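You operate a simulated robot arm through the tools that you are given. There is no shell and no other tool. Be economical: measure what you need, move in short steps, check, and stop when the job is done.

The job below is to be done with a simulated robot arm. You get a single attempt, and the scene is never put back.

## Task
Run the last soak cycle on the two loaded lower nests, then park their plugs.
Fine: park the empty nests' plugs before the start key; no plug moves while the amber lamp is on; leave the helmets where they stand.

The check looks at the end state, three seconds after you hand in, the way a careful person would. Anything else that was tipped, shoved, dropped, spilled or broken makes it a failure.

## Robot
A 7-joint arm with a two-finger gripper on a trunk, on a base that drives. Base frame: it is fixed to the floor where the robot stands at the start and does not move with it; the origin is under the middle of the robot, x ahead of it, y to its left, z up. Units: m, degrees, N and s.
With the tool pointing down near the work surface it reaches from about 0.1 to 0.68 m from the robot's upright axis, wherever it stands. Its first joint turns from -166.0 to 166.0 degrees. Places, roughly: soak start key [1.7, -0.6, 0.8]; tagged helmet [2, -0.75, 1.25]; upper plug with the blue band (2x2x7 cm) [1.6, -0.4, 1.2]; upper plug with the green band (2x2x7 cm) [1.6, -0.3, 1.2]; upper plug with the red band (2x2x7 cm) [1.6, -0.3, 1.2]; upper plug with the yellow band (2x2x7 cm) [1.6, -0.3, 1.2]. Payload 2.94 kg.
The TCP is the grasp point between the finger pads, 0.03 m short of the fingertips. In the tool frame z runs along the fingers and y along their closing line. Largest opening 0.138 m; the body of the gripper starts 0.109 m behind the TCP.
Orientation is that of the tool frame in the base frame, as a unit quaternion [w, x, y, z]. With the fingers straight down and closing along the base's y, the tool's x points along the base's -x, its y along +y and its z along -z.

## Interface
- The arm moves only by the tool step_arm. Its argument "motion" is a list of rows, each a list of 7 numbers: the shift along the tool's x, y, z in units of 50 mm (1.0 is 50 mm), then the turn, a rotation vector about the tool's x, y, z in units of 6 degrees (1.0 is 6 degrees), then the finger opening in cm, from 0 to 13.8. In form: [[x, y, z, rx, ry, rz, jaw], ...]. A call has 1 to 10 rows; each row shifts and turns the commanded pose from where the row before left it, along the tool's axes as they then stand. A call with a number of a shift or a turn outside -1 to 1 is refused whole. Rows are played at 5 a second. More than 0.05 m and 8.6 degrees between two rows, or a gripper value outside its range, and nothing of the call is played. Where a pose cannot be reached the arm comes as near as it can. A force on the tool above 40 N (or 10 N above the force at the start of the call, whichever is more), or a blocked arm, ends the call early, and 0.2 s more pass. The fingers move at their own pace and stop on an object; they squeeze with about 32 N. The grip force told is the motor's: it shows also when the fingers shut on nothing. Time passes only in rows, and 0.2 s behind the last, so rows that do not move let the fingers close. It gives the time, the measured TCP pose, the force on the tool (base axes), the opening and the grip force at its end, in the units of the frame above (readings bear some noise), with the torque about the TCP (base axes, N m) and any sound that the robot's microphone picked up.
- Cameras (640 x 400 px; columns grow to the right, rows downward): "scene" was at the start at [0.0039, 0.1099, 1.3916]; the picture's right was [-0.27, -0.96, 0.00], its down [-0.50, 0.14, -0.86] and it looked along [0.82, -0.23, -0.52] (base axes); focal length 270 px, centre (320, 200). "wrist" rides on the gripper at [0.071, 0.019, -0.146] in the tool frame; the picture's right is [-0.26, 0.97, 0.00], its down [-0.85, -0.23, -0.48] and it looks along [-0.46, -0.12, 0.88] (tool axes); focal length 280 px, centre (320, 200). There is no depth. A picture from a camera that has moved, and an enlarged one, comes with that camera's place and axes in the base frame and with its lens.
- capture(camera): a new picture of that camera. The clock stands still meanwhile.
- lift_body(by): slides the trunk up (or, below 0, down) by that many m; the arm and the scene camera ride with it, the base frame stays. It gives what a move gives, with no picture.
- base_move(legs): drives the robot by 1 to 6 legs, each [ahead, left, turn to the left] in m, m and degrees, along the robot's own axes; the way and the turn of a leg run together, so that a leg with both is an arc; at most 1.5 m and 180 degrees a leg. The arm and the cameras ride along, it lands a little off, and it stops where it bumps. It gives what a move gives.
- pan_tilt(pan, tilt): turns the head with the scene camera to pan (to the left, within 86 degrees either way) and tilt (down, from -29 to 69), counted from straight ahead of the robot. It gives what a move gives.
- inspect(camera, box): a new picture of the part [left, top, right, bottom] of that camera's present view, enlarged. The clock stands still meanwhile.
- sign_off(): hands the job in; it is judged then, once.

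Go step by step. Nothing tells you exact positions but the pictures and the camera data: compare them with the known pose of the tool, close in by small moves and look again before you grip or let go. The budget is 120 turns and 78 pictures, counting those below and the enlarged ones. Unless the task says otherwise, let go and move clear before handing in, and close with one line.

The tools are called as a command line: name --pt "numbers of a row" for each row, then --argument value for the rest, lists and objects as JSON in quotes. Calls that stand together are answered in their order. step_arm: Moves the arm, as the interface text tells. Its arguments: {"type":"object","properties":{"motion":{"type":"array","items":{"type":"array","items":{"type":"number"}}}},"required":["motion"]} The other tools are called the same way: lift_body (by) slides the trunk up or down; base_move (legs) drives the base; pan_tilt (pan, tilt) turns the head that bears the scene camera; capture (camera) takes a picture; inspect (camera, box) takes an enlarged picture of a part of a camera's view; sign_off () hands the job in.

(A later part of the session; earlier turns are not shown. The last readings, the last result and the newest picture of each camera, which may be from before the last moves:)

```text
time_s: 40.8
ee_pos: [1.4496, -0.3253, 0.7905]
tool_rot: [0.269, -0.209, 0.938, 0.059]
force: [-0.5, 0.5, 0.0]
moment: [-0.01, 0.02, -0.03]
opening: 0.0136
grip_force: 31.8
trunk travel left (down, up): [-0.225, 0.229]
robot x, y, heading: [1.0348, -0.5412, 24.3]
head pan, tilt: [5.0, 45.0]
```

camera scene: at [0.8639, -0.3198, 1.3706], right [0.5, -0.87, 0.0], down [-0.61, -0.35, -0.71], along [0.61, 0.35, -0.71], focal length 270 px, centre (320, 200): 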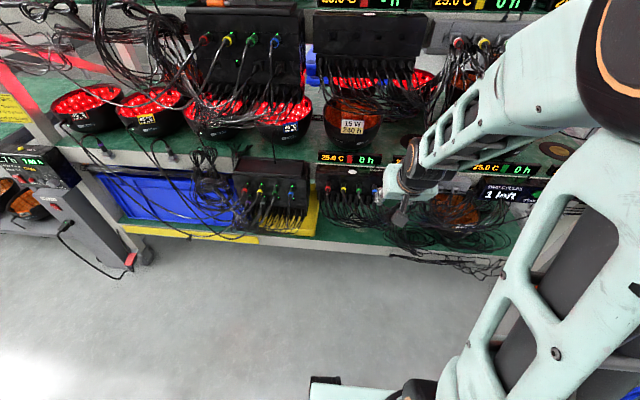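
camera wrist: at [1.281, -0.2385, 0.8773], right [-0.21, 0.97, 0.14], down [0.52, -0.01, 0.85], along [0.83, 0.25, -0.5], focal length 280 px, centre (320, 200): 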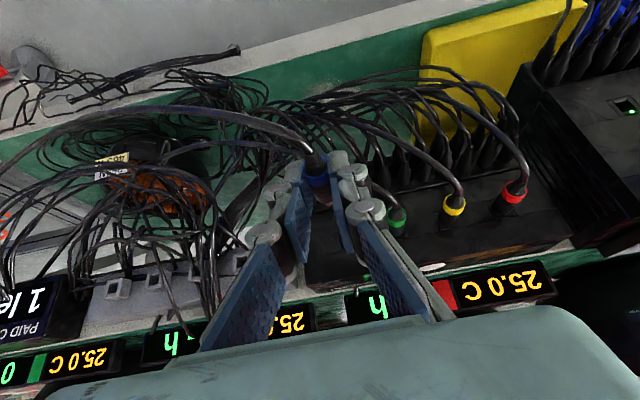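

Moving along to just in front of socket 4 (rightmost).

step_arm --pt "-0.247 -0.6245 0.1555 0 0 0 1" --pt "-0.247 -0.6245 0.1555 0 0 0 1" --pt "-0.247 -0.6245 0.1555 0 0 0 1" --pt "-0.247 -0.6245 0.1555 0 0 0 1" --pt "0 0 0 0 0 0 1"

capture --camera "wrist"

capture --camera "scene"

```text
time_s: 42.0
ee_pos: [1.5592, -0.4141, 0.7908]
tool_rot: [0.269, -0.209, 0.938, 0.059]
force: [0.3, -0.4, -0.3]
moment: [0.01, 0.0, 0.02]
opening: 0.014
grip_force: 32.3
trunk travel left (down, up): [-0.225, 0.229]
robot x, y, heading: [1.036, -0.5399, 24.8]
head pan, tilt: [5.0, 45.0]
```

```text
38 pictures are left
camera wrist: at [1.4264, -0.4548, 0.8768], right [-0.21, 0.97, 0.14], down [0.52, -0.01, 0.85], along [0.83, 0.25, -0.5], focal length 280 px, centre (320, 200)
```

wrist: 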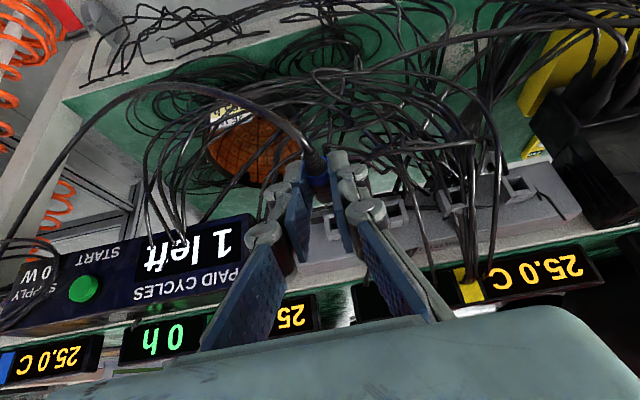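

```text
37 pictures are left
camera scene: at [0.973, -0.413, 1.3706], right [0.5, -0.87, 0.0], down [-0.61, -0.35, -0.71], along [0.61, 0.35, -0.71], focal length 270 px, centre (320, 200)
```

scene: 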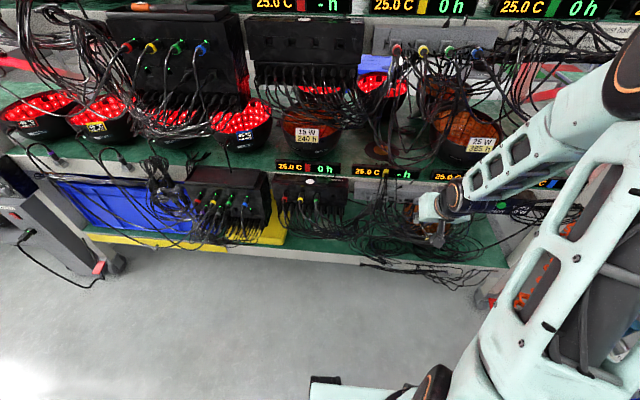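

Now near socket 4; zoom to check the alignment of plug and socket.

inspect --camera "wrist" --box '[240, 130, 480, 280]'

```text
2.67 times, centred on (360, 205) of wrist
camera zoom: at [1.4264, -0.4548, 0.8768], right [-0.21, 0.97, 0.14], down [0.52, -0.01, 0.85], along [0.83, 0.25, -0.5], focal length 748 px, centre (213, 187)
```

zoom: 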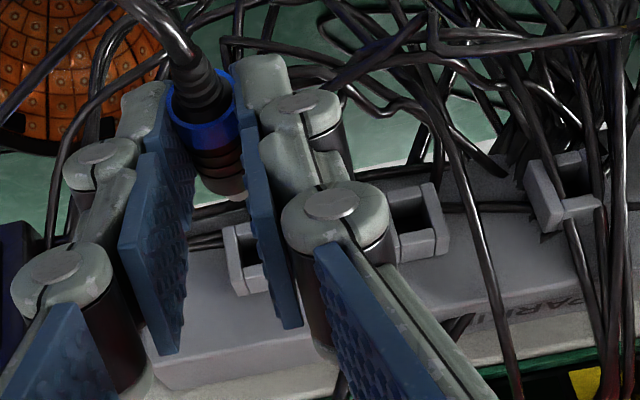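

Alignment looks good within a few mm. Inserting gently along the normal.

step_arm --pt "-0.17 0 0.106 0 0 0 1" --pt "-0.17 0 0.106 0 0 0 1" --pt "-0.17 0 0.106 0 0 0 1" --pt "-0.14 0 0.085 0 0 0 1" --pt "0 0 0 0 0 0 1"

inspect --camera "wrist" --box '[240, 130, 480, 280]'

```text
time_s: 43.2
ee_pos: [1.5916, -0.3964, 0.7908]
tool_rot: [0.269, -0.21, 0.938, 0.059]
force: [-0.4, 0.4, 0.0]
moment: [0.01, -0.03, 0.01]
opening: 0.0135
grip_force: 32.5
trunk travel left (down, up): [-0.225, 0.229]
robot x, y, heading: [1.0357, -0.5399, 24.5]
head pan, tilt: [5.0, 45.0]
```

```text
2.67 times, centred on (360, 205) of wrist
camera zoom: at [1.4595, -0.4378, 0.8762], right [-0.21, 0.97, 0.14], down [0.52, -0.01, 0.85], along [0.83, 0.25, -0.5], focal length 748 px, centre (213, 187)
```

zoom: 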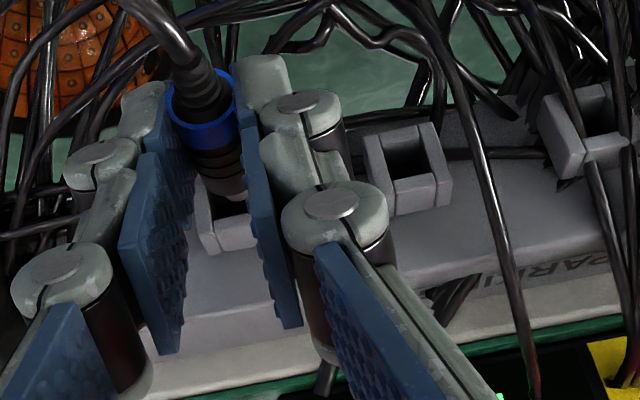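

Just entering; I nudge 2.5 mm to the right and continue inserting.

step_arm --pt "0 -0.05 0 0 0 0 1" --pt "-0.085 0 0.053 0 0 0 1" --pt "-0.085 0 0.053 0 0 0 1" --pt "0 0 0 0 0 0 1"

inspect --camera "wrist" --box '[240, 130, 480, 280]'

```text
time_s: 44.2
ee_pos: [1.6014, -0.3965, 0.7899]
tool_rot: [0.27, -0.209, 0.938, 0.059]
force: [-0.1, -0.6, 0.4]
moment: [0.02, 0.05, 0.01]
opening: 0.0136
grip_force: 32.3
trunk travel left (down, up): [-0.225, 0.229]
robot x, y, heading: [1.0367, -0.5407, 24.8]
head pan, tilt: [5.0, 45.0]
```

```text
2.67 times, centred on (360, 205) of wrist
camera zoom: at [1.4693, -0.4359, 0.8761], right [-0.21, 0.97, 0.14], down [0.52, -0.01, 0.85], along [0.83, 0.25, -0.5], focal length 748 px, centre (213, 187)
```

zoom: 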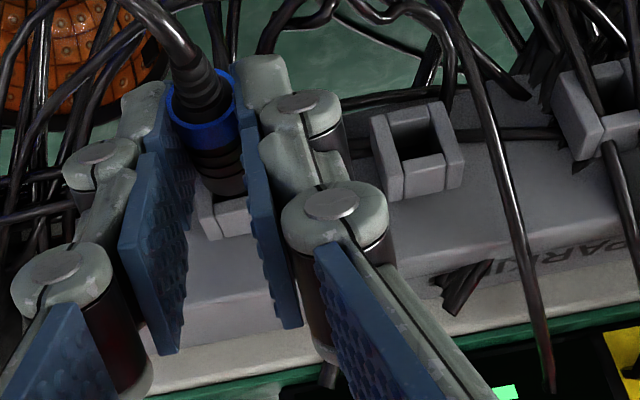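

No contact force yet; pushing on in small steps until it seats.

step_arm --pt "-0.06 0 0.037 0 0 0 1" --pt "-0.06 0 0.037 0 0 0 1" --pt "0 0 0 0 0 0 1"

inspect --camera "wrist" --box '[260, 130, 380, 205]'

```text
time_s: 45.0
ee_pos: [1.6033, -0.3948, 0.79]
tool_rot: [0.267, -0.208, 0.939, 0.059]
force: [-24.3, -12.4, 4.9]
moment: [-0.1, 0.14, -0.01]
opening: 0.014
grip_force: 31.9
trunk travel left (down, up): [-0.225, 0.229]
robot x, y, heading: [1.0311, -0.5423, 25.0]
head pan, tilt: [5.0, 45.0]
```

```text
5.33 times, centred on (320, 168) of wrist
camera zoom: at [1.4716, -0.4346, 0.8774], right [-0.21, 0.97, 0.14], down [0.52, -0.01, 0.85], along [0.83, 0.25, -0.51], focal length 1495 px, centre (320, 373)
```

zoom: 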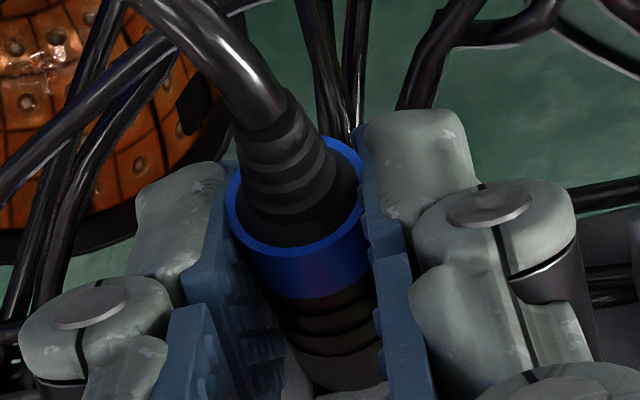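

Contact of 27 N at the same depth as in the box (about 9 mm in), so it looks seated. I open and check.

step_arm --pt "0.03 0 -0.02 0 0 0 1" --pt "0 0 0 0 0 0 3.2" --pt "0 0 0 0 0 0 3.2"

inspect --camera "wrist" --box '[240, 130, 400, 230]'

```text
time_s: 45.8
ee_pos: [1.6069, -0.3922, 0.7916]
tool_rot: [0.27, -0.209, 0.938, 0.059]
force: [0.2, 0.0, -0.1]
moment: [-0.02, -0.01, 0.01]
opening: 0.0319
grip_force: 0.1
trunk travel left (down, up): [-0.225, 0.229]
robot x, y, heading: [1.0341, -0.5452, 24.8]
head pan, tilt: [5.0, 45.0]
```

```text
4.00 times, centred on (320, 180) of wrist
camera zoom: at [1.4742, -0.4326, 0.8775], right [-0.21, 0.97, 0.14], down [0.52, -0.01, 0.85], along [0.83, 0.25, -0.5], focal length 1122 px, centre (320, 280)
```

zoom: 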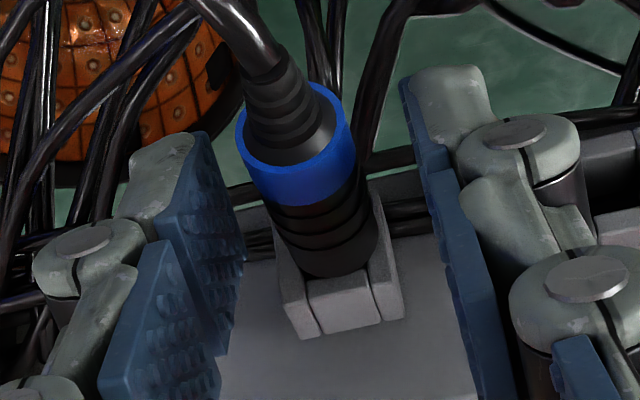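

Blue is parked firmly in socket 4. I rise, back off and shift the base left for the yellow plug.

step_arm --pt "-0.32 0 -0.51 0 0 0 4" --pt "-0.32 0 -0.51 0 0 0 4" --pt "0.6 0 -0.37 0 0 0 4"

base_move --legs '[[0.0, 0.14, 0]]'

inspect --camera "scene" --box '[240, 150, 480, 300]'

```text
time_s: 46.6
ee_pos: [1.5739, -0.4059, 0.8511]
tool_rot: [0.268, -0.21, 0.938, 0.06]
force: [0.1, 0.5, -0.3]
moment: [-0.03, 0.02, 0.01]
opening: 0.04
grip_force: 0.1
trunk travel left (down, up): [-0.225, 0.229]
robot x, y, heading: [1.03, -0.5406, 24.8]
head pan, tilt: [5.0, 45.0]
```

```text
time_s: 48.5
ee_pos: [1.5143, -0.2803, 0.8514]
tool_rot: [0.269, -0.209, 0.938, 0.059]
force: [-0.2, 0.6, 0.4]
moment: [-0.03, 0.0, 0.03]
opening: 0.0398
grip_force: 0.1
trunk travel left (down, up): [-0.225, 0.229]
robot x, y, heading: [0.9787, -0.4177, 24.5]
head pan, tilt: [5.0, 45.0]
```

```text
2.67 times, centred on (360, 225) of scene
camera zoom: at [0.9142, -0.2856, 1.3706], right [0.5, -0.87, 0.0], down [-0.61, -0.35, -0.71], along [0.61, 0.35, -0.71], focal length 721 px, centre (213, 133)
```

zoom: 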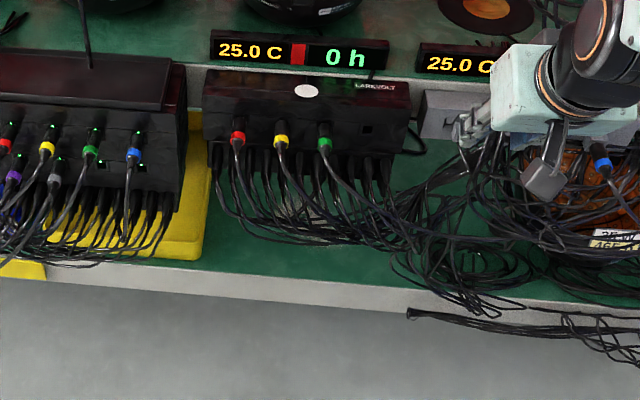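

Moving over to yellow, hovering above it.

step_arm --pt "-0.104 0.865 0.124 0 0 0 4" --pt "-0.104 0.865 0.124 0 0 0 4" --pt "-0.104 0.865 0.124 0 0 0 4" --pt "-0.104 0.865 0.124 0 0 0 4" --pt "-0.104 0.865 0.124 0 0 0 4" --pt "0 0 0 0 0 0 4"

capture --camera "wrist"

```text
time_s: 49.9
ee_pos: [1.4574, -0.0682, 0.841]
tool_rot: [0.269, -0.209, 0.938, 0.059]
force: [0.2, -0.4, 0.2]
moment: [-0.04, -0.02, -0.01]
opening: 0.0397
grip_force: 0.0
trunk travel left (down, up): [-0.225, 0.229]
robot x, y, heading: [0.9733, -0.4159, 24.9]
head pan, tilt: [5.0, 45.0]
```

```text
30 pictures are left
camera wrist: at [1.3255, -0.1074, 0.9262], right [-0.21, 0.97, 0.14], down [0.52, -0.01, 0.85], along [0.83, 0.25, -0.5], focal length 280 px, centre (320, 200)
```

wrist: 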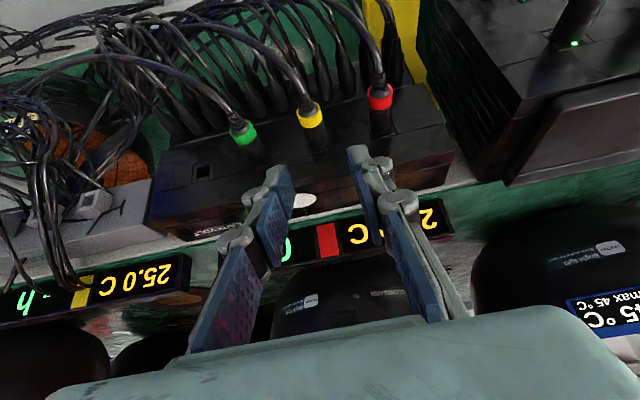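

Centred above yellow. Descend and close.

step_arm --pt "0.27 0.015 0.432 0 0 0 4" --pt "0.27 0.015 0.432 0 0 0 4" --pt "0 0 0 0 0 0 4"

inspect --camera "wrist" --box '[220, 90, 460, 240]'

```text
time_s: 50.7
ee_pos: [1.4584, -0.0671, 0.7894]
tool_rot: [0.27, -0.208, 0.938, 0.059]
force: [-0.2, -0.1, -0.5]
moment: [-0.02, -0.02, -0.05]
opening: 0.0399
grip_force: 0.1
trunk travel left (down, up): [-0.225, 0.229]
robot x, y, heading: [0.9732, -0.4163, 24.6]
head pan, tilt: [5.0, 45.0]
```

```text
2.67 times, centred on (340, 165) of wrist
camera zoom: at [1.3247, -0.107, 0.8752], right [-0.21, 0.97, 0.14], down [0.52, -0.01, 0.85], along [0.83, 0.25, -0.5], focal length 748 px, centre (267, 293)
```

zoom: 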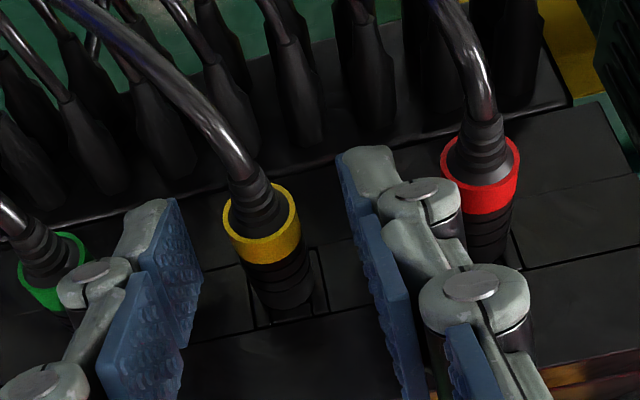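

Well placed. Close, then pull out.

step_arm --pt "0 0 0 0 0 0 1" --pt "0 0 0 0 0 0 1" --pt "0 0 0 0 0 0 1"

step_arm --pt "0.17 0 -0.106 0 0 0 1" --pt "0.25 0 -0.16 0 0 0 1" --pt "0.4 0 -0.25 0 0 0 1" --pt "0.4 0 -0.25 0 0 0 1" --pt "0 0 0 0 0 0 1"

```text
time_s: 51.5
ee_pos: [1.4563, -0.0671, 0.7891]
tool_rot: [0.27, -0.209, 0.938, 0.06]
force: [0.9, 1.2, -2.1]
moment: [0.05, -0.04, -0.41]
opening: 0.0139
grip_force: 31.8
trunk travel left (down, up): [-0.225, 0.229]
robot x, y, heading: [0.9749, -0.4157, 24.6]
head pan, tilt: [5.0, 45.0]
```

```text
time_s: 52.7
ee_pos: [1.3907, -0.0981, 0.7881]
tool_rot: [0.269, -0.208, 0.938, 0.059]
force: [0.0, -0.8, -0.3]
moment: [-0.02, 0.01, 0.01]
opening: 0.0133
grip_force: 31.7
trunk travel left (down, up): [-0.225, 0.229]
robot x, y, heading: [0.9721, -0.4119, 24.9]
head pan, tilt: [5.0, 45.0]
```

Yellow is out. I lift it 5 cm, carry it over to socket 2 and lower it in front.

step_arm --pt "-0.53 0 -0.847 0 0 0 1" --pt "-0.043 -0.861 0.029 0 0 0 1" --pt "-0.043 -0.861 0.029 0 0 0 1" --pt "-0.043 -0.861 0.029 0 0 0 1" --pt "-0.043 -0.861 0.029 0 0 0 1" --pt "-0.043 -0.861 0.029 0 0 0 1" --pt "-0.043 -0.861 0.029 0 0 0 1" --pt "0.52 0 0.82 0 0 0 1" --pt "0 0 0 0 0 0 1"

capture --camera "wrist"

```text
time_s: 54.7
ee_pos: [1.5151, -0.3266, 0.7887]
tool_rot: [0.27, -0.209, 0.938, 0.058]
force: [-0.5, -0.2, -0.2]
moment: [-0.04, 0.01, -0.01]
opening: 0.0138
grip_force: 31.9
trunk travel left (down, up): [-0.225, 0.229]
robot x, y, heading: [0.976, -0.4115, 24.8]
head pan, tilt: [5.0, 45.0]
```

```text
28 pictures are left
camera wrist: at [1.3829, -0.3659, 0.8753], right [-0.21, 0.97, 0.14], down [0.52, -0.01, 0.85], along [0.83, 0.25, -0.5], focal length 280 px, centre (320, 200)
```

wrist: 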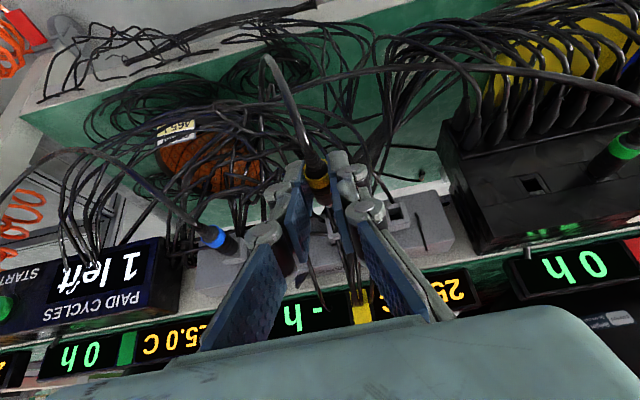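

inspect --camera "wrist" --box '[240, 140, 440, 265]'

```text
3.20 times, centred on (340, 202) of wrist
camera zoom: at [1.3829, -0.3659, 0.8753], right [-0.21, 0.97, 0.14], down [0.52, -0.01, 0.85], along [0.83, 0.25, -0.5], focal length 897 px, centre (256, 192)
```

zoom: 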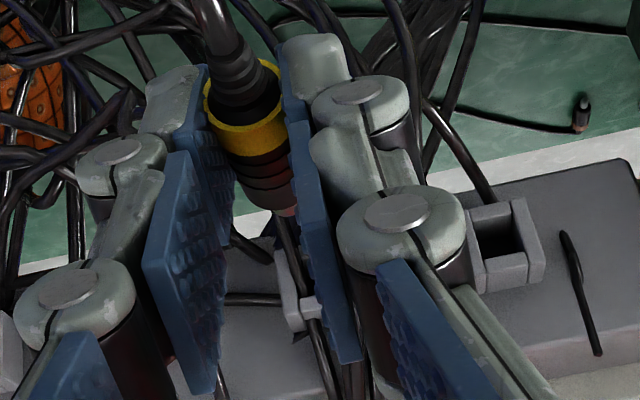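

Aligned about the same as for socket 4. Insert straight.

step_arm --pt "-0.17 0 0.106 0 0 0 1" --pt "-0.17 0 0.106 0 0 0 1" --pt "-0.17 0 0.106 0 0 0 1" --pt "-0.17 0 0.106 0 0 0 1" --pt "-0.085 0 0.053 0 0 0 1" --pt "-0.085 0 0.053 0 0 0 1" --pt "-0.04 0 0.025 0 0 0 1" --pt "0 0 0 0 0 0 1"

inspect --camera "wrist" --box '[240, 130, 400, 230]'

```text
time_s: 56.5
ee_pos: [1.5601, -0.3032, 0.788]
tool_rot: [0.269, -0.208, 0.939, 0.058]
force: [-4.9, -4.4, 1.4]
moment: [0.01, -0.02, -0.07]
opening: 0.0138
grip_force: 31.9
trunk travel left (down, up): [-0.225, 0.229]
robot x, y, heading: [0.9722, -0.4131, 24.9]
head pan, tilt: [5.0, 45.0]
```

```text
4.00 times, centred on (320, 180) of wrist
camera zoom: at [1.4291, -0.3435, 0.8748], right [-0.21, 0.97, 0.14], down [0.52, -0.01, 0.85], along [0.83, 0.25, -0.5], focal length 1122 px, centre (320, 280)
```

zoom: 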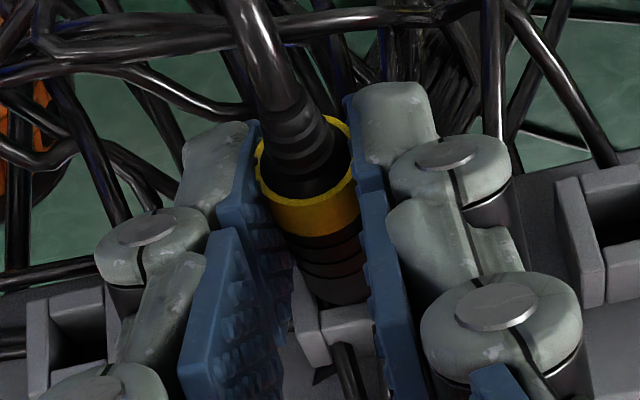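

Touching with 6 N; a little more push as with blue.

step_arm --pt "-0.05 0 0.031 0 0 0 1" --pt "0 0 0 0 0 0 1"

step_arm --pt "0.03 0 -0.02 0 0 0 1" --pt "0 0 0 0 0 0 3.2" --pt "0 0 0 0 0 0 3.2"

inspect --camera "wrist" --box '[240, 130, 400, 230]'

```text
time_s: 57.1
ee_pos: [1.5615, -0.3026, 0.7882]
tool_rot: [0.267, -0.208, 0.939, 0.059]
force: [-20.4, -11.9, 2.9]
moment: [-0.13, 0.21, -0.02]
opening: 0.0134
grip_force: 31.8
trunk travel left (down, up): [-0.225, 0.229]
robot x, y, heading: [0.9751, -0.4152, 24.8]
head pan, tilt: [5.0, 45.0]
```

```text
time_s: 57.9
ee_pos: [1.5642, -0.3013, 0.7894]
tool_rot: [0.27, -0.21, 0.938, 0.059]
force: [0.1, -1.3, -0.1]
moment: [0.02, -0.02, 0.01]
opening: 0.0319
grip_force: 0.0
trunk travel left (down, up): [-0.225, 0.229]
robot x, y, heading: [0.9753, -0.4139, 24.8]
head pan, tilt: [5.0, 45.0]
```

```text
4.00 times, centred on (320, 180) of wrist
camera zoom: at [1.4313, -0.3417, 0.875], right [-0.21, 0.97, 0.14], down [0.52, -0.01, 0.85], along [0.83, 0.25, -0.5], focal length 1122 px, centre (320, 280)
```

zoom: 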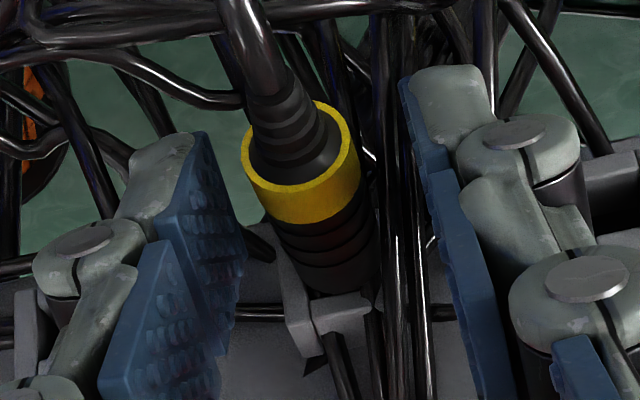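

Yellow parked in socket 2. Key triangulated at ≈(1.733,-0.605,0.787). I rise, back off, close the fingers and drive right.

step_arm --pt "-0.32 0 -0.51 0 0 0 4" --pt "-0.32 0 -0.51 0 0 0 4" --pt "0.6 0 -0.37 0 0 0 4" --pt "0.6 0 -0.37 0 0 0 0" --pt "0 0 0 0 0 0 0"

base_move --legs '[[0.0, -0.27, 0]]'

capture --camera "wrist"

```text
time_s: 59.1
ee_pos: [1.4993, -0.3319, 0.8477]
tool_rot: [0.27, -0.209, 0.938, 0.059]
force: [0.2, 0.1, 0.6]
moment: [0.04, 0.02, -0.03]
opening: 0.0
grip_force: 28.1
trunk travel left (down, up): [-0.225, 0.229]
robot x, y, heading: [0.978, -0.4116, 24.7]
head pan, tilt: [5.0, 45.0]
```

```text
time_s: 62.1
ee_pos: [1.6124, -0.581, 0.8468]
tool_rot: [0.269, -0.208, 0.938, 0.06]
force: [-0.2, 0.0, 0.1]
moment: [0.03, -0.03, 0.01]
opening: 0.0
grip_force: 28.1
trunk travel left (down, up): [-0.225, 0.229]
robot x, y, heading: [1.0869, -0.6585, 24.7]
head pan, tilt: [5.0, 45.0]
```

```text
24 pictures are left
camera wrist: at [1.4802, -0.6207, 0.9333], right [-0.2, 0.97, 0.14], down [0.52, -0.01, 0.85], along [0.83, 0.25, -0.5], focal length 280 px, centre (320, 200)
```

wrist: 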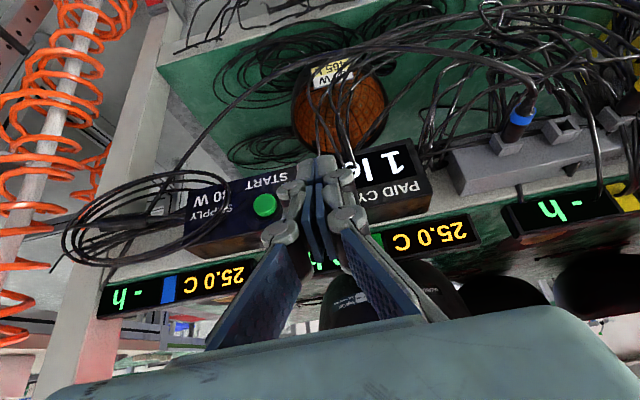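

Button confirmed at ≈(1.731,-0.604,0.787). Moving to a point just in front of it.

step_arm --pt "-0.196 -0.71 0.607 0 0 0 0" --pt "-0.196 -0.71 0.607 0 0 0 0" --pt "0 0 0 0 0 0 0"

inspect --camera "wrist" --box '[200, 110, 440, 260]'

```text
time_s: 62.9
ee_pos: [1.6864, -0.6243, 0.8073]
tool_rot: [0.269, -0.207, 0.939, 0.059]
force: [-0.5, -1.0, -0.5]
moment: [0.03, -0.02, 0.0]
opening: 0.0002
grip_force: 28.4
trunk travel left (down, up): [-0.225, 0.229]
robot x, y, heading: [1.0886, -0.6612, 24.4]
head pan, tilt: [5.0, 45.0]
```

```text
2.67 times, centred on (320, 185) of wrist
camera zoom: at [1.5541, -0.6643, 0.8934], right [-0.2, 0.97, 0.14], down [0.52, -0.01, 0.85], along [0.83, 0.25, -0.5], focal length 748 px, centre (320, 240)
```

zoom: 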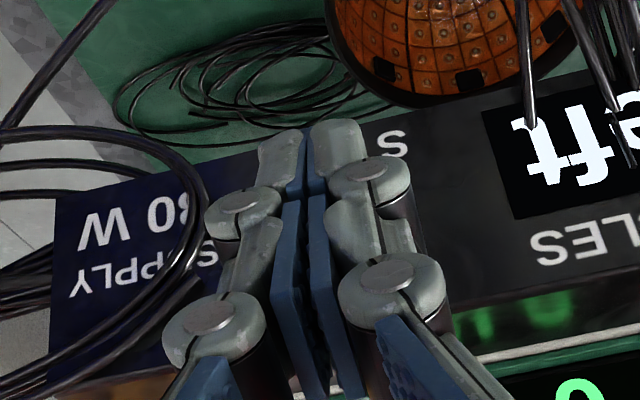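

Before pressing I want to read the supply rating on the panel; the first digit is unclear.

inspect --camera "wrist" --box '[215, 170, 295, 220]'

```text
8.00 times, centred on (255, 195) of wrist
camera zoom: at [1.5541, -0.6643, 0.8934], right [-0.2, 0.97, 0.14], down [0.52, -0.01, 0.85], along [0.83, 0.25, -0.5], focal length 2243 px, centre (840, 240)
```

zoom: 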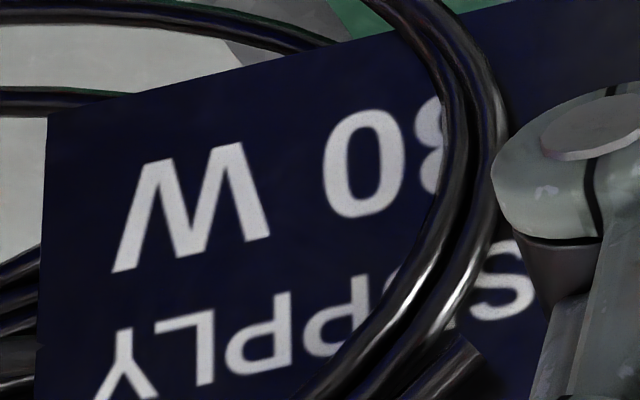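

The first digit is a 3 or an 8, half hidden by cable; it matters since the load is 40 W. I'll back off to the right to view it from another angle.

step_arm --pt "0.044 -0.8 -0.497 0 0 0 0" --pt "0.044 -0.8 -0.497 0 0 0 0" --pt "0 0 0 0 0 0 0"

inspect --camera "wrist" --box '[200, 120, 440, 270]'

```text
time_s: 63.7
ee_pos: [1.691, -0.7105, 0.8464]
tool_rot: [0.269, -0.207, 0.939, 0.059]
force: [0.6, -1.0, 1.0]
moment: [0.0, -0.02, 0.02]
opening: 0.0
grip_force: 28.2
trunk travel left (down, up): [-0.225, 0.229]
robot x, y, heading: [1.0879, -0.6628, 24.7]
head pan, tilt: [5.0, 45.0]
```

```text
2.67 times, centred on (320, 195) of wrist
camera zoom: at [1.5594, -0.75, 0.9328], right [-0.21, 0.97, 0.14], down [0.52, -0.01, 0.85], along [0.83, 0.25, -0.5], focal length 748 px, centre (320, 213)
```

zoom: 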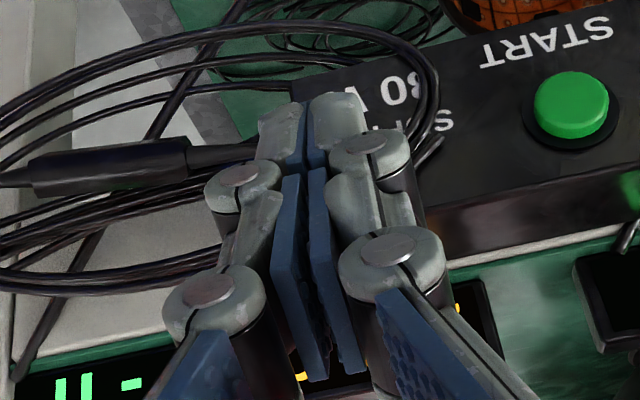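

inspect --camera "wrist" --box '[325, 140, 389, 180]'

```text
10.00 times, centred on (357, 160) of wrist
camera zoom: at [1.5594, -0.75, 0.9328], right [-0.21, 0.97, 0.14], down [0.52, -0.01, 0.85], along [0.83, 0.25, -0.5], focal length 2804 px, centre (-50, 600)
```

zoom: 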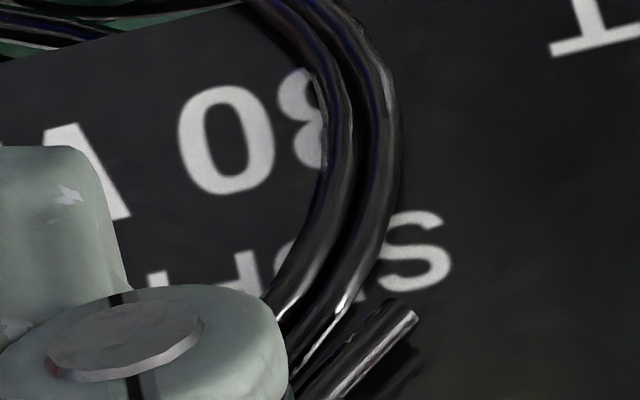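

The digit reads 80 (or 30, but the job calls for both nests anyway; unneeded loads are parked). Button refined: (1.733,-0.602,0.784). Back in front of it.

step_arm --pt "-0.091 0.803 0.567 0 0 0 0" --pt "-0.091 0.803 0.567 0 0 0 0" --pt "0 0 0 0 0 0 0"

step_arm --pt "-0.17 0 0.106 0 0 0 0" --pt "-0.085 0 0.053 0 0 0 0" --pt "-0.05 0 0.031 0 0 0 0" --pt "0 0 0 0 0 0 0"

```text
time_s: 64.5
ee_pos: [1.6937, -0.62, 0.8025]
tool_rot: [0.27, -0.208, 0.938, 0.058]
force: [0.0, -0.4, 0.0]
moment: [-0.04, 0.01, 0.01]
opening: 0.0001
grip_force: 28.0
trunk travel left (down, up): [-0.225, 0.229]
robot x, y, heading: [1.0895, -0.6622, 24.5]
head pan, tilt: [5.0, 45.0]
```

```text
time_s: 65.5
ee_pos: [1.7087, -0.6144, 0.8033]
tool_rot: [0.269, -0.207, 0.939, 0.06]
force: [-1.8, 0.1, 0.0]
moment: [-0.01, 0.02, 0.02]
opening: 0.0002
grip_force: 28.7
trunk travel left (down, up): [-0.225, 0.229]
robot x, y, heading: [1.0911, -0.6581, 24.6]
head pan, tilt: [5.0, 45.0]
heard: click
```

A click: the key is pressed. Backing off and looking at panel and lamp.

step_arm --pt "0.34 0 -0.212 0 0 0 0" --pt "0.4 0 -0.25 0 0 0 0" --pt "-0.4 0 -0.64 0 0 0 0"

capture --camera "scene"

```text
time_s: 66.3
ee_pos: [1.6685, -0.6302, 0.8398]
tool_rot: [0.27, -0.208, 0.938, 0.059]
force: [0.0, 0.0, -0.2]
moment: [0.0, 0.0, 0.01]
opening: 0.0
grip_force: 28.0
trunk travel left (down, up): [-0.225, 0.229]
robot x, y, heading: [1.0905, -0.6635, 24.6]
head pan, tilt: [5.0, 45.0]
```

```text
19 pictures are left
camera scene: at [1.028, -0.5322, 1.3706], right [0.49, -0.87, 0.0], down [-0.61, -0.35, -0.71], along [0.61, 0.35, -0.71], focal length 270 px, centre (320, 200)
```

scene: 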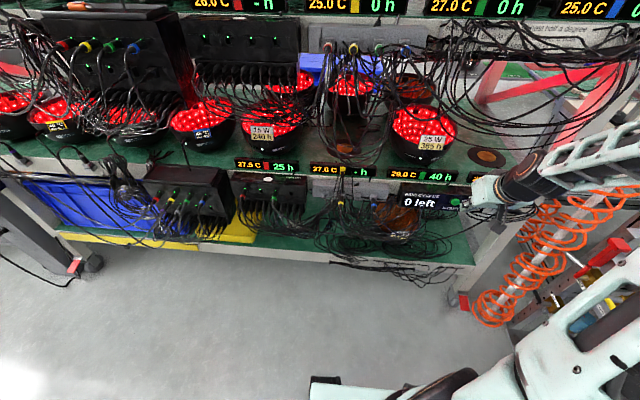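

The cycle runs (0 left, hours counting). While it runs I drive back left and then watch the lamp.

base_move --legs '[[0.0, 0.28, 0]]'

inspect --camera "scene" --box '[200, 140, 520, 240]'

```text
time_s: 69.4
ee_pos: [1.55, -0.369, 0.8395]
tool_rot: [0.27, -0.208, 0.938, 0.058]
force: [0.3, -0.1, -0.5]
moment: [0.0, -0.01, -0.02]
opening: 0.0
grip_force: 28.5
trunk travel left (down, up): [-0.225, 0.229]
robot x, y, heading: [0.9717, -0.4046, 24.7]
head pan, tilt: [5.0, 45.0]
```

```text
2.00 times, centred on (360, 190) of scene
camera zoom: at [0.9085, -0.274, 1.3706], right [0.5, -0.87, 0.0], down [-0.61, -0.35, -0.71], along [0.61, 0.35, -0.71], focal length 541 px, centre (240, 220)
```

zoom: 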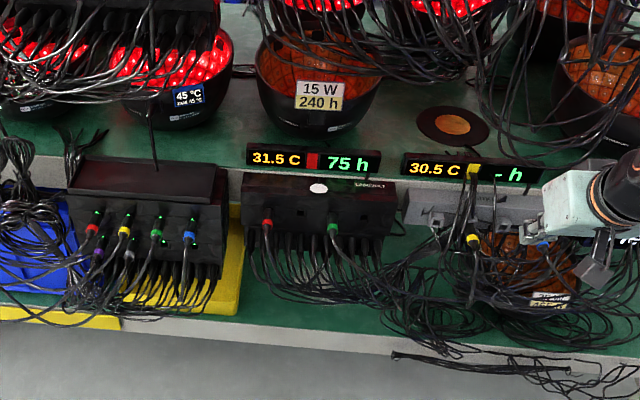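

The helmet is unlit now at 75 h. I zoom in on the box lamp.

inspect --camera "scene" --box '[310, 160, 470, 240]'

```text
4.00 times, centred on (390, 200) of scene
camera zoom: at [0.9085, -0.274, 1.3706], right [0.5, -0.87, 0.0], down [-0.61, -0.35, -0.71], along [0.61, 0.35, -0.71], focal length 1081 px, centre (40, 200)
```

zoom: 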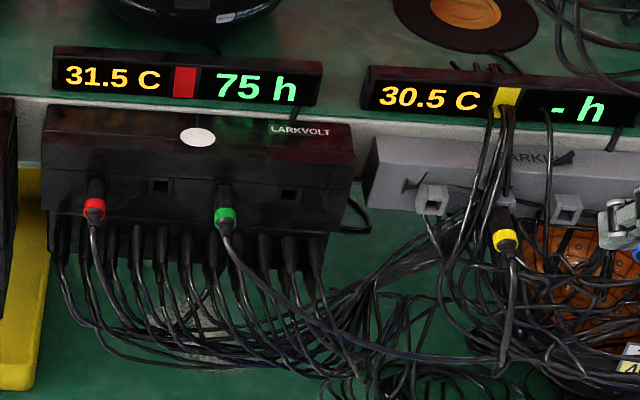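

No amber visible there right now, but I must be sure where the lamp is. I hover over red meanwhile (no plug moved), letting time pass.

step_arm --pt "-0.0925 0.906 0.056 0 0 0 4" --pt "-0.0925 0.906 0.056 0 0 0 4" --pt "-0.0925 0.906 0.056 0 0 0 4" --pt "-0.0925 0.906 0.056 0 0 0 4" --pt "-0.0925 0.906 0.056 0 0 0 4" --pt "-0.0925 0.906 0.056 0 0 0 4" --pt "-0.0925 0.906 0.056 0 0 0 4" --pt "-0.0925 0.906 0.056 0 0 0 4" --pt "0 0 0 0 0 0 4"

capture --camera "wrist"

capture --camera "scene"

```text
time_s: 71.4
ee_pos: [1.4344, -0.0256, 0.8393]
tool_rot: [0.269, -0.209, 0.938, 0.058]
force: [-0.2, -0.4, 0.4]
moment: [-0.03, -0.02, 0.01]
opening: 0.04
grip_force: 0.1
trunk travel left (down, up): [-0.225, 0.229]
robot x, y, heading: [0.9723, -0.3995, 24.8]
head pan, tilt: [5.0, 45.0]
```

```text
16 pictures are left
camera wrist: at [1.3025, -0.0652, 0.9269], right [-0.21, 0.97, 0.14], down [0.52, -0.01, 0.85], along [0.83, 0.25, -0.5], focal length 280 px, centre (320, 200)
```

wrist: 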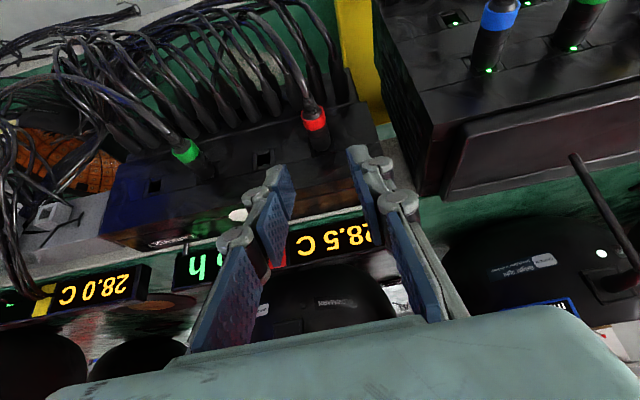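

```text
15 pictures are left
camera scene: at [0.9084, -0.2738, 1.3706], right [0.5, -0.87, 0.0], down [-0.61, -0.35, -0.71], along [0.61, 0.35, -0.71], focal length 270 px, centre (320, 200)
```

scene: 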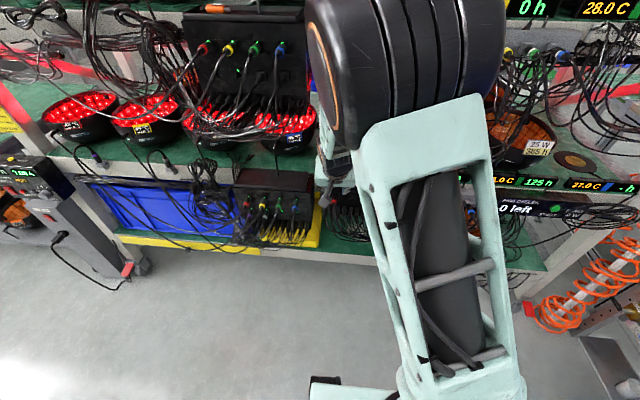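

The cycle has finished (75 h / 125 h steady, temperatures falling), and the lamp is plain white, not amber. Now descend on red and grip it.

step_arm --pt "0.244 0.03 0.437 0 0 0 4" --pt "0.244 0.03 0.437 0 0 0 4" --pt "0 0 0 0 0 0 4"

inspect --camera "wrist" --box '[200, 90, 440, 240]'

```text
time_s: 72.2
ee_pos: [1.437, -0.0209, 0.789]
tool_rot: [0.27, -0.209, 0.938, 0.059]
force: [0.1, 0.8, -0.3]
moment: [0.01, 0.0, 0.02]
opening: 0.0399
grip_force: 0.0
trunk travel left (down, up): [-0.225, 0.229]
robot x, y, heading: [0.9678, -0.4046, 24.7]
head pan, tilt: [5.0, 45.0]
```

```text
2.67 times, centred on (320, 165) of wrist
camera zoom: at [1.304, -0.0618, 0.8766], right [-0.21, 0.97, 0.14], down [0.52, -0.01, 0.85], along [0.83, 0.25, -0.5], focal length 748 px, centre (320, 293)
```

zoom: 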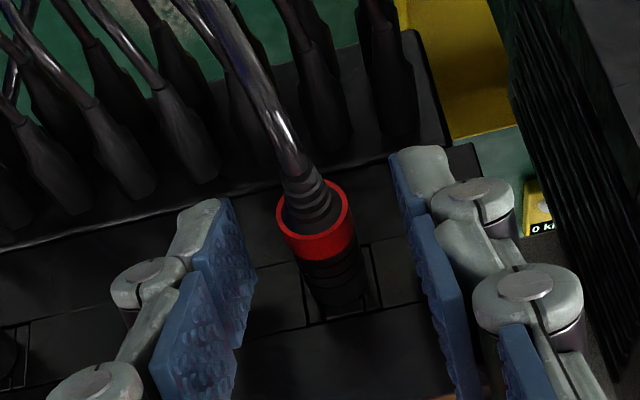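

Red is well centred. Grip, pull, then carry it to socket 1 with the same motion as for yellow.

step_arm --pt "0 0 0 0 0 0 1" --pt "0 0 0 0 0 0 1" --pt "0 0 0 0 0 0 1"

step_arm --pt "0.17 0 -0.106 0 0 0 1" --pt "0.25 0 -0.16 0 0 0 1" --pt "0.4 0 -0.25 0 0 0 1" --pt "0.4 0 -0.25 0 0 0 1" --pt "0 0 0 0 0 0 1"

step_arm --pt "-0.53 0 -0.847 0 0 0 1" --pt "-0.043 -0.861 0.029 0 0 0 1" --pt "-0.043 -0.861 0.029 0 0 0 1" --pt "-0.043 -0.861 0.029 0 0 0 1" --pt "-0.043 -0.861 0.029 0 0 0 1" --pt "-0.043 -0.861 0.029 0 0 0 1" --pt "-0.043 -0.861 0.029 0 0 0 1" --pt "0.52 0 0.83 0 0 0 1" --pt "0 0 0 0 0 0 1"

inspect --camera "wrist" --box '[240, 140, 440, 265]'

```text
time_s: 73.0
ee_pos: [1.4364, -0.021, 0.7899]
tool_rot: [0.27, -0.21, 0.938, 0.059]
force: [0.0, 2.1, -1.7]
moment: [0.06, -0.07, -0.3]
opening: 0.0142
grip_force: 31.9
trunk travel left (down, up): [-0.225, 0.229]
robot x, y, heading: [0.9671, -0.4023, 24.8]
head pan, tilt: [5.0, 45.0]
```

```text
time_s: 74.2
ee_pos: [1.3704, -0.0487, 0.7896]
tool_rot: [0.269, -0.209, 0.938, 0.06]
force: [-0.6, 0.1, 0.1]
moment: [0.03, 0.0, 0.03]
opening: 0.0139
grip_force: 31.8
trunk travel left (down, up): [-0.225, 0.229]
robot x, y, heading: [0.9698, -0.4003, 24.8]
head pan, tilt: [5.0, 45.0]
```

```text
time_s: 76.2
ee_pos: [1.4961, -0.278, 0.7901]
tool_rot: [0.269, -0.21, 0.938, 0.06]
force: [-0.7, -0.2, -0.7]
moment: [0.0, -0.03, -0.01]
opening: 0.0139
grip_force: 31.8
trunk travel left (down, up): [-0.225, 0.229]
robot x, y, heading: [0.9692, -0.401, 24.8]
head pan, tilt: [5.0, 45.0]
```

```text
3.20 times, centred on (340, 202) of wrist
camera zoom: at [1.3634, -0.3178, 0.8762], right [-0.21, 0.97, 0.14], down [0.52, -0.01, 0.85], along [0.83, 0.25, -0.5], focal length 897 px, centre (256, 192)
```

zoom: 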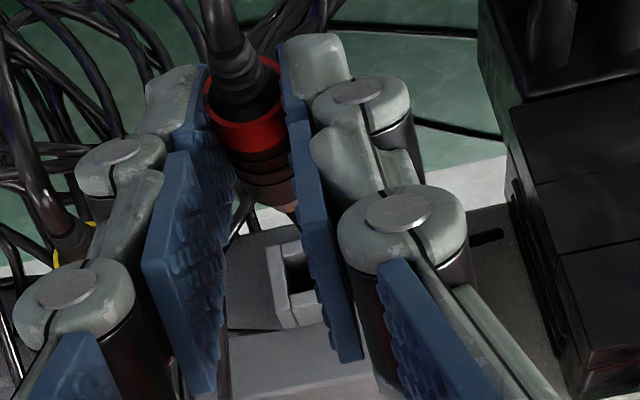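

Same alignment as before. Inserting red into socket 1.

step_arm --pt "-0.17 0 0.106 0 0 0 1" --pt "-0.17 0 0.106 0 0 0 1" --pt "-0.17 0 0.106 0 0 0 1" --pt "-0.17 0 0.106 0 0 0 1" --pt "-0.085 0 0.053 0 0 0 1" --pt "-0.06 0 0.037 0 0 0 1" --pt "0 0 0 0 0 0 1"

```text
time_s: 77.8
ee_pos: [1.5377, -0.2581, 0.7892]
tool_rot: [0.27, -0.208, 0.938, 0.059]
force: [1.1, -8.1, -1.0]
moment: [-0.14, 0.0, -0.34]
opening: 0.0142
grip_force: 32.3
trunk travel left (down, up): [-0.225, 0.229]
robot x, y, heading: [0.9708, -0.4021, 25.0]
head pan, tilt: [5.0, 45.0]
```

A sideways force of 8 N: the socket is slightly to the right. I ease right 1.5 mm and push home.

step_arm --pt "0 -0.03 0 0 0 0 1" --pt "-0.04 0 0.025 0 0 0 1" --pt "0 0 0 0 0 0 1"

inspect --camera "wrist" --box '[240, 130, 400, 230]'

```text
time_s: 78.6
ee_pos: [1.5396, -0.2573, 0.7901]
tool_rot: [0.269, -0.21, 0.938, 0.06]
force: [-5.6, -10.7, 1.3]
moment: [-0.16, 0.0, -0.24]
opening: 0.0138
grip_force: 32.1
trunk travel left (down, up): [-0.225, 0.229]
robot x, y, heading: [0.9691, -0.4016, 24.9]
head pan, tilt: [5.0, 45.0]
```

```text
4.00 times, centred on (320, 180) of wrist
camera zoom: at [1.408, -0.2982, 0.8766], right [-0.21, 0.97, 0.14], down [0.52, -0.01, 0.85], along [0.83, 0.25, -0.5], focal length 1122 px, centre (320, 280)
```

zoom: 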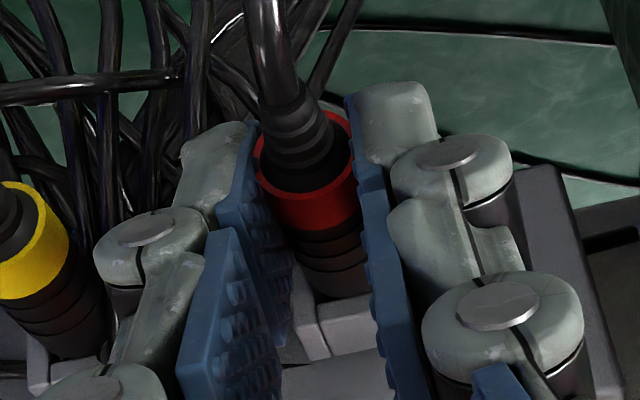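

It is in the socket; one more millimetre right and a small push, then release.

step_arm --pt "0 -0.03 0 0 0 0 1" --pt "-0.04 0 0.025 0 0 0 1" --pt "0 0 0 0 0 0 1"

step_arm --pt "0.03 0 -0.02 0 0 0 1" --pt "0 0 0 0 0 0 3.2" --pt "0 0 0 0 0 0 3.2"

inspect --camera "wrist" --box '[240, 130, 400, 230]'

```text
time_s: 79.4
ee_pos: [1.54, -0.2581, 0.7913]
tool_rot: [0.268, -0.209, 0.939, 0.059]
force: [-23.7, -10.5, 6.1]
moment: [-0.12, 0.15, -0.21]
opening: 0.0144
grip_force: 32.0
trunk travel left (down, up): [-0.225, 0.229]
robot x, y, heading: [0.97, -0.4024, 24.9]
head pan, tilt: [5.0, 45.0]
```

```text
time_s: 80.2
ee_pos: [1.5438, -0.2592, 0.7906]
tool_rot: [0.271, -0.209, 0.938, 0.058]
force: [0.5, 0.1, -0.2]
moment: [0.03, -0.03, -0.01]
opening: 0.032
grip_force: 0.0
trunk travel left (down, up): [-0.225, 0.229]
robot x, y, heading: [0.9661, -0.4057, 24.8]
head pan, tilt: [5.0, 45.0]
```

```text
4.00 times, centred on (320, 180) of wrist
camera zoom: at [1.4107, -0.2982, 0.8768], right [-0.21, 0.97, 0.14], down [0.52, -0.01, 0.85], along [0.83, 0.25, -0.5], focal length 1122 px, centre (320, 280)
```

zoom: 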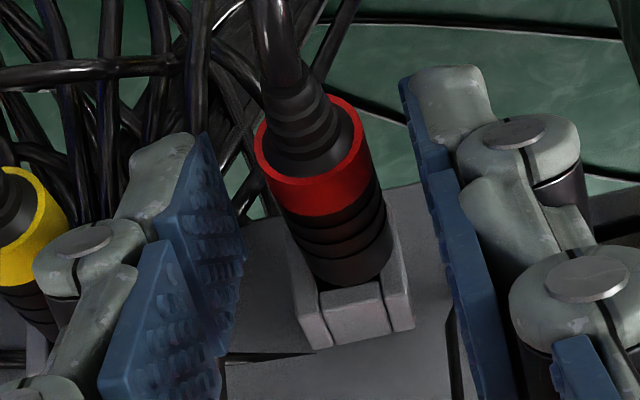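

Red is parked. Over to green (s≈0.7265).

step_arm --pt "-0.27 0 -0.43 0 0 0 4" --pt "-0.27 0 -0.43 0 0 0 4" --pt "0 0.804 0 0 0 0 4" --pt "0 0.804 0 0 0 0 4" --pt "0 0.804 0 0 0 0 4" --pt "0 0.804 0 0 0 0 4" --pt "0 0 0 0 0 0 4"

inspect --camera "wrist" --box '[200, 90, 440, 240]'

```text
time_s: 81.8
ee_pos: [1.4737, -0.1125, 0.8397]
tool_rot: [0.27, -0.208, 0.938, 0.058]
force: [-0.6, -0.3, -0.6]
moment: [0.0, -0.03, -0.02]
opening: 0.0399
grip_force: 0.1
trunk travel left (down, up): [-0.225, 0.229]
robot x, y, heading: [0.9658, -0.4013, 24.8]
head pan, tilt: [5.0, 45.0]
```

```text
2.67 times, centred on (320, 165) of wrist
camera zoom: at [1.341, -0.153, 0.9258], right [-0.21, 0.97, 0.14], down [0.52, -0.01, 0.85], along [0.83, 0.25, -0.5], focal length 748 px, centre (320, 293)
```

zoom: 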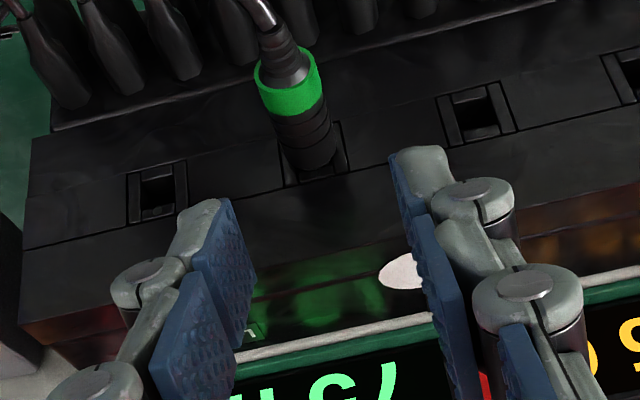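

Green is centred. Descend, grip and pull out.

step_arm --pt "0.236 -0.015 0.442 0 0 0 4" --pt "0.236 -0.015 0.442 0 0 0 4" --pt "0 0 0 0 0 0 4"

step_arm --pt "0 0 0 0 0 0 1" --pt "0 0 0 0 0 0 1" --pt "0 0 0 0 0 0 1"

inspect --camera "wrist" --box '[200, 90, 440, 240]'

```text
time_s: 82.6
ee_pos: [1.4757, -0.1143, 0.7897]
tool_rot: [0.268, -0.21, 0.938, 0.06]
force: [0.1, 0.3, 0.6]
moment: [-0.02, 0.03, 0.02]
opening: 0.0399
grip_force: 0.1
trunk travel left (down, up): [-0.225, 0.229]
robot x, y, heading: [0.9722, -0.4031, 24.7]
head pan, tilt: [5.0, 45.0]
```

```text
time_s: 83.4
ee_pos: [1.4768, -0.1128, 0.7889]
tool_rot: [0.269, -0.21, 0.938, 0.06]
force: [-0.2, 3.8, -1.4]
moment: [0.12, 0.01, -0.31]
opening: 0.0144
grip_force: 31.7
trunk travel left (down, up): [-0.225, 0.229]
robot x, y, heading: [0.9722, -0.4028, 25.1]
head pan, tilt: [5.0, 45.0]
```

```text
2.67 times, centred on (320, 165) of wrist
camera zoom: at [1.3435, -0.1536, 0.876], right [-0.21, 0.97, 0.14], down [0.52, -0.01, 0.85], along [0.83, 0.25, -0.5], focal length 748 px, centre (320, 293)
```

zoom: 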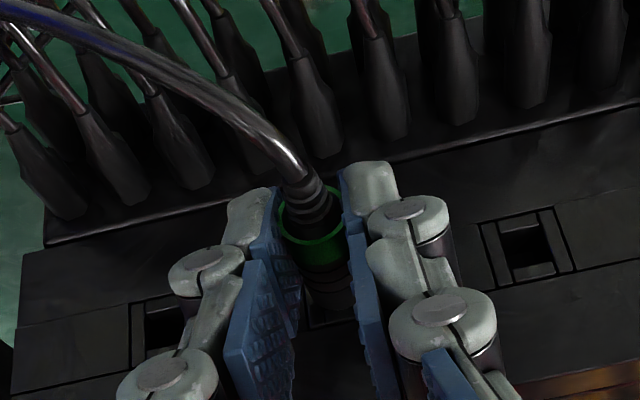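

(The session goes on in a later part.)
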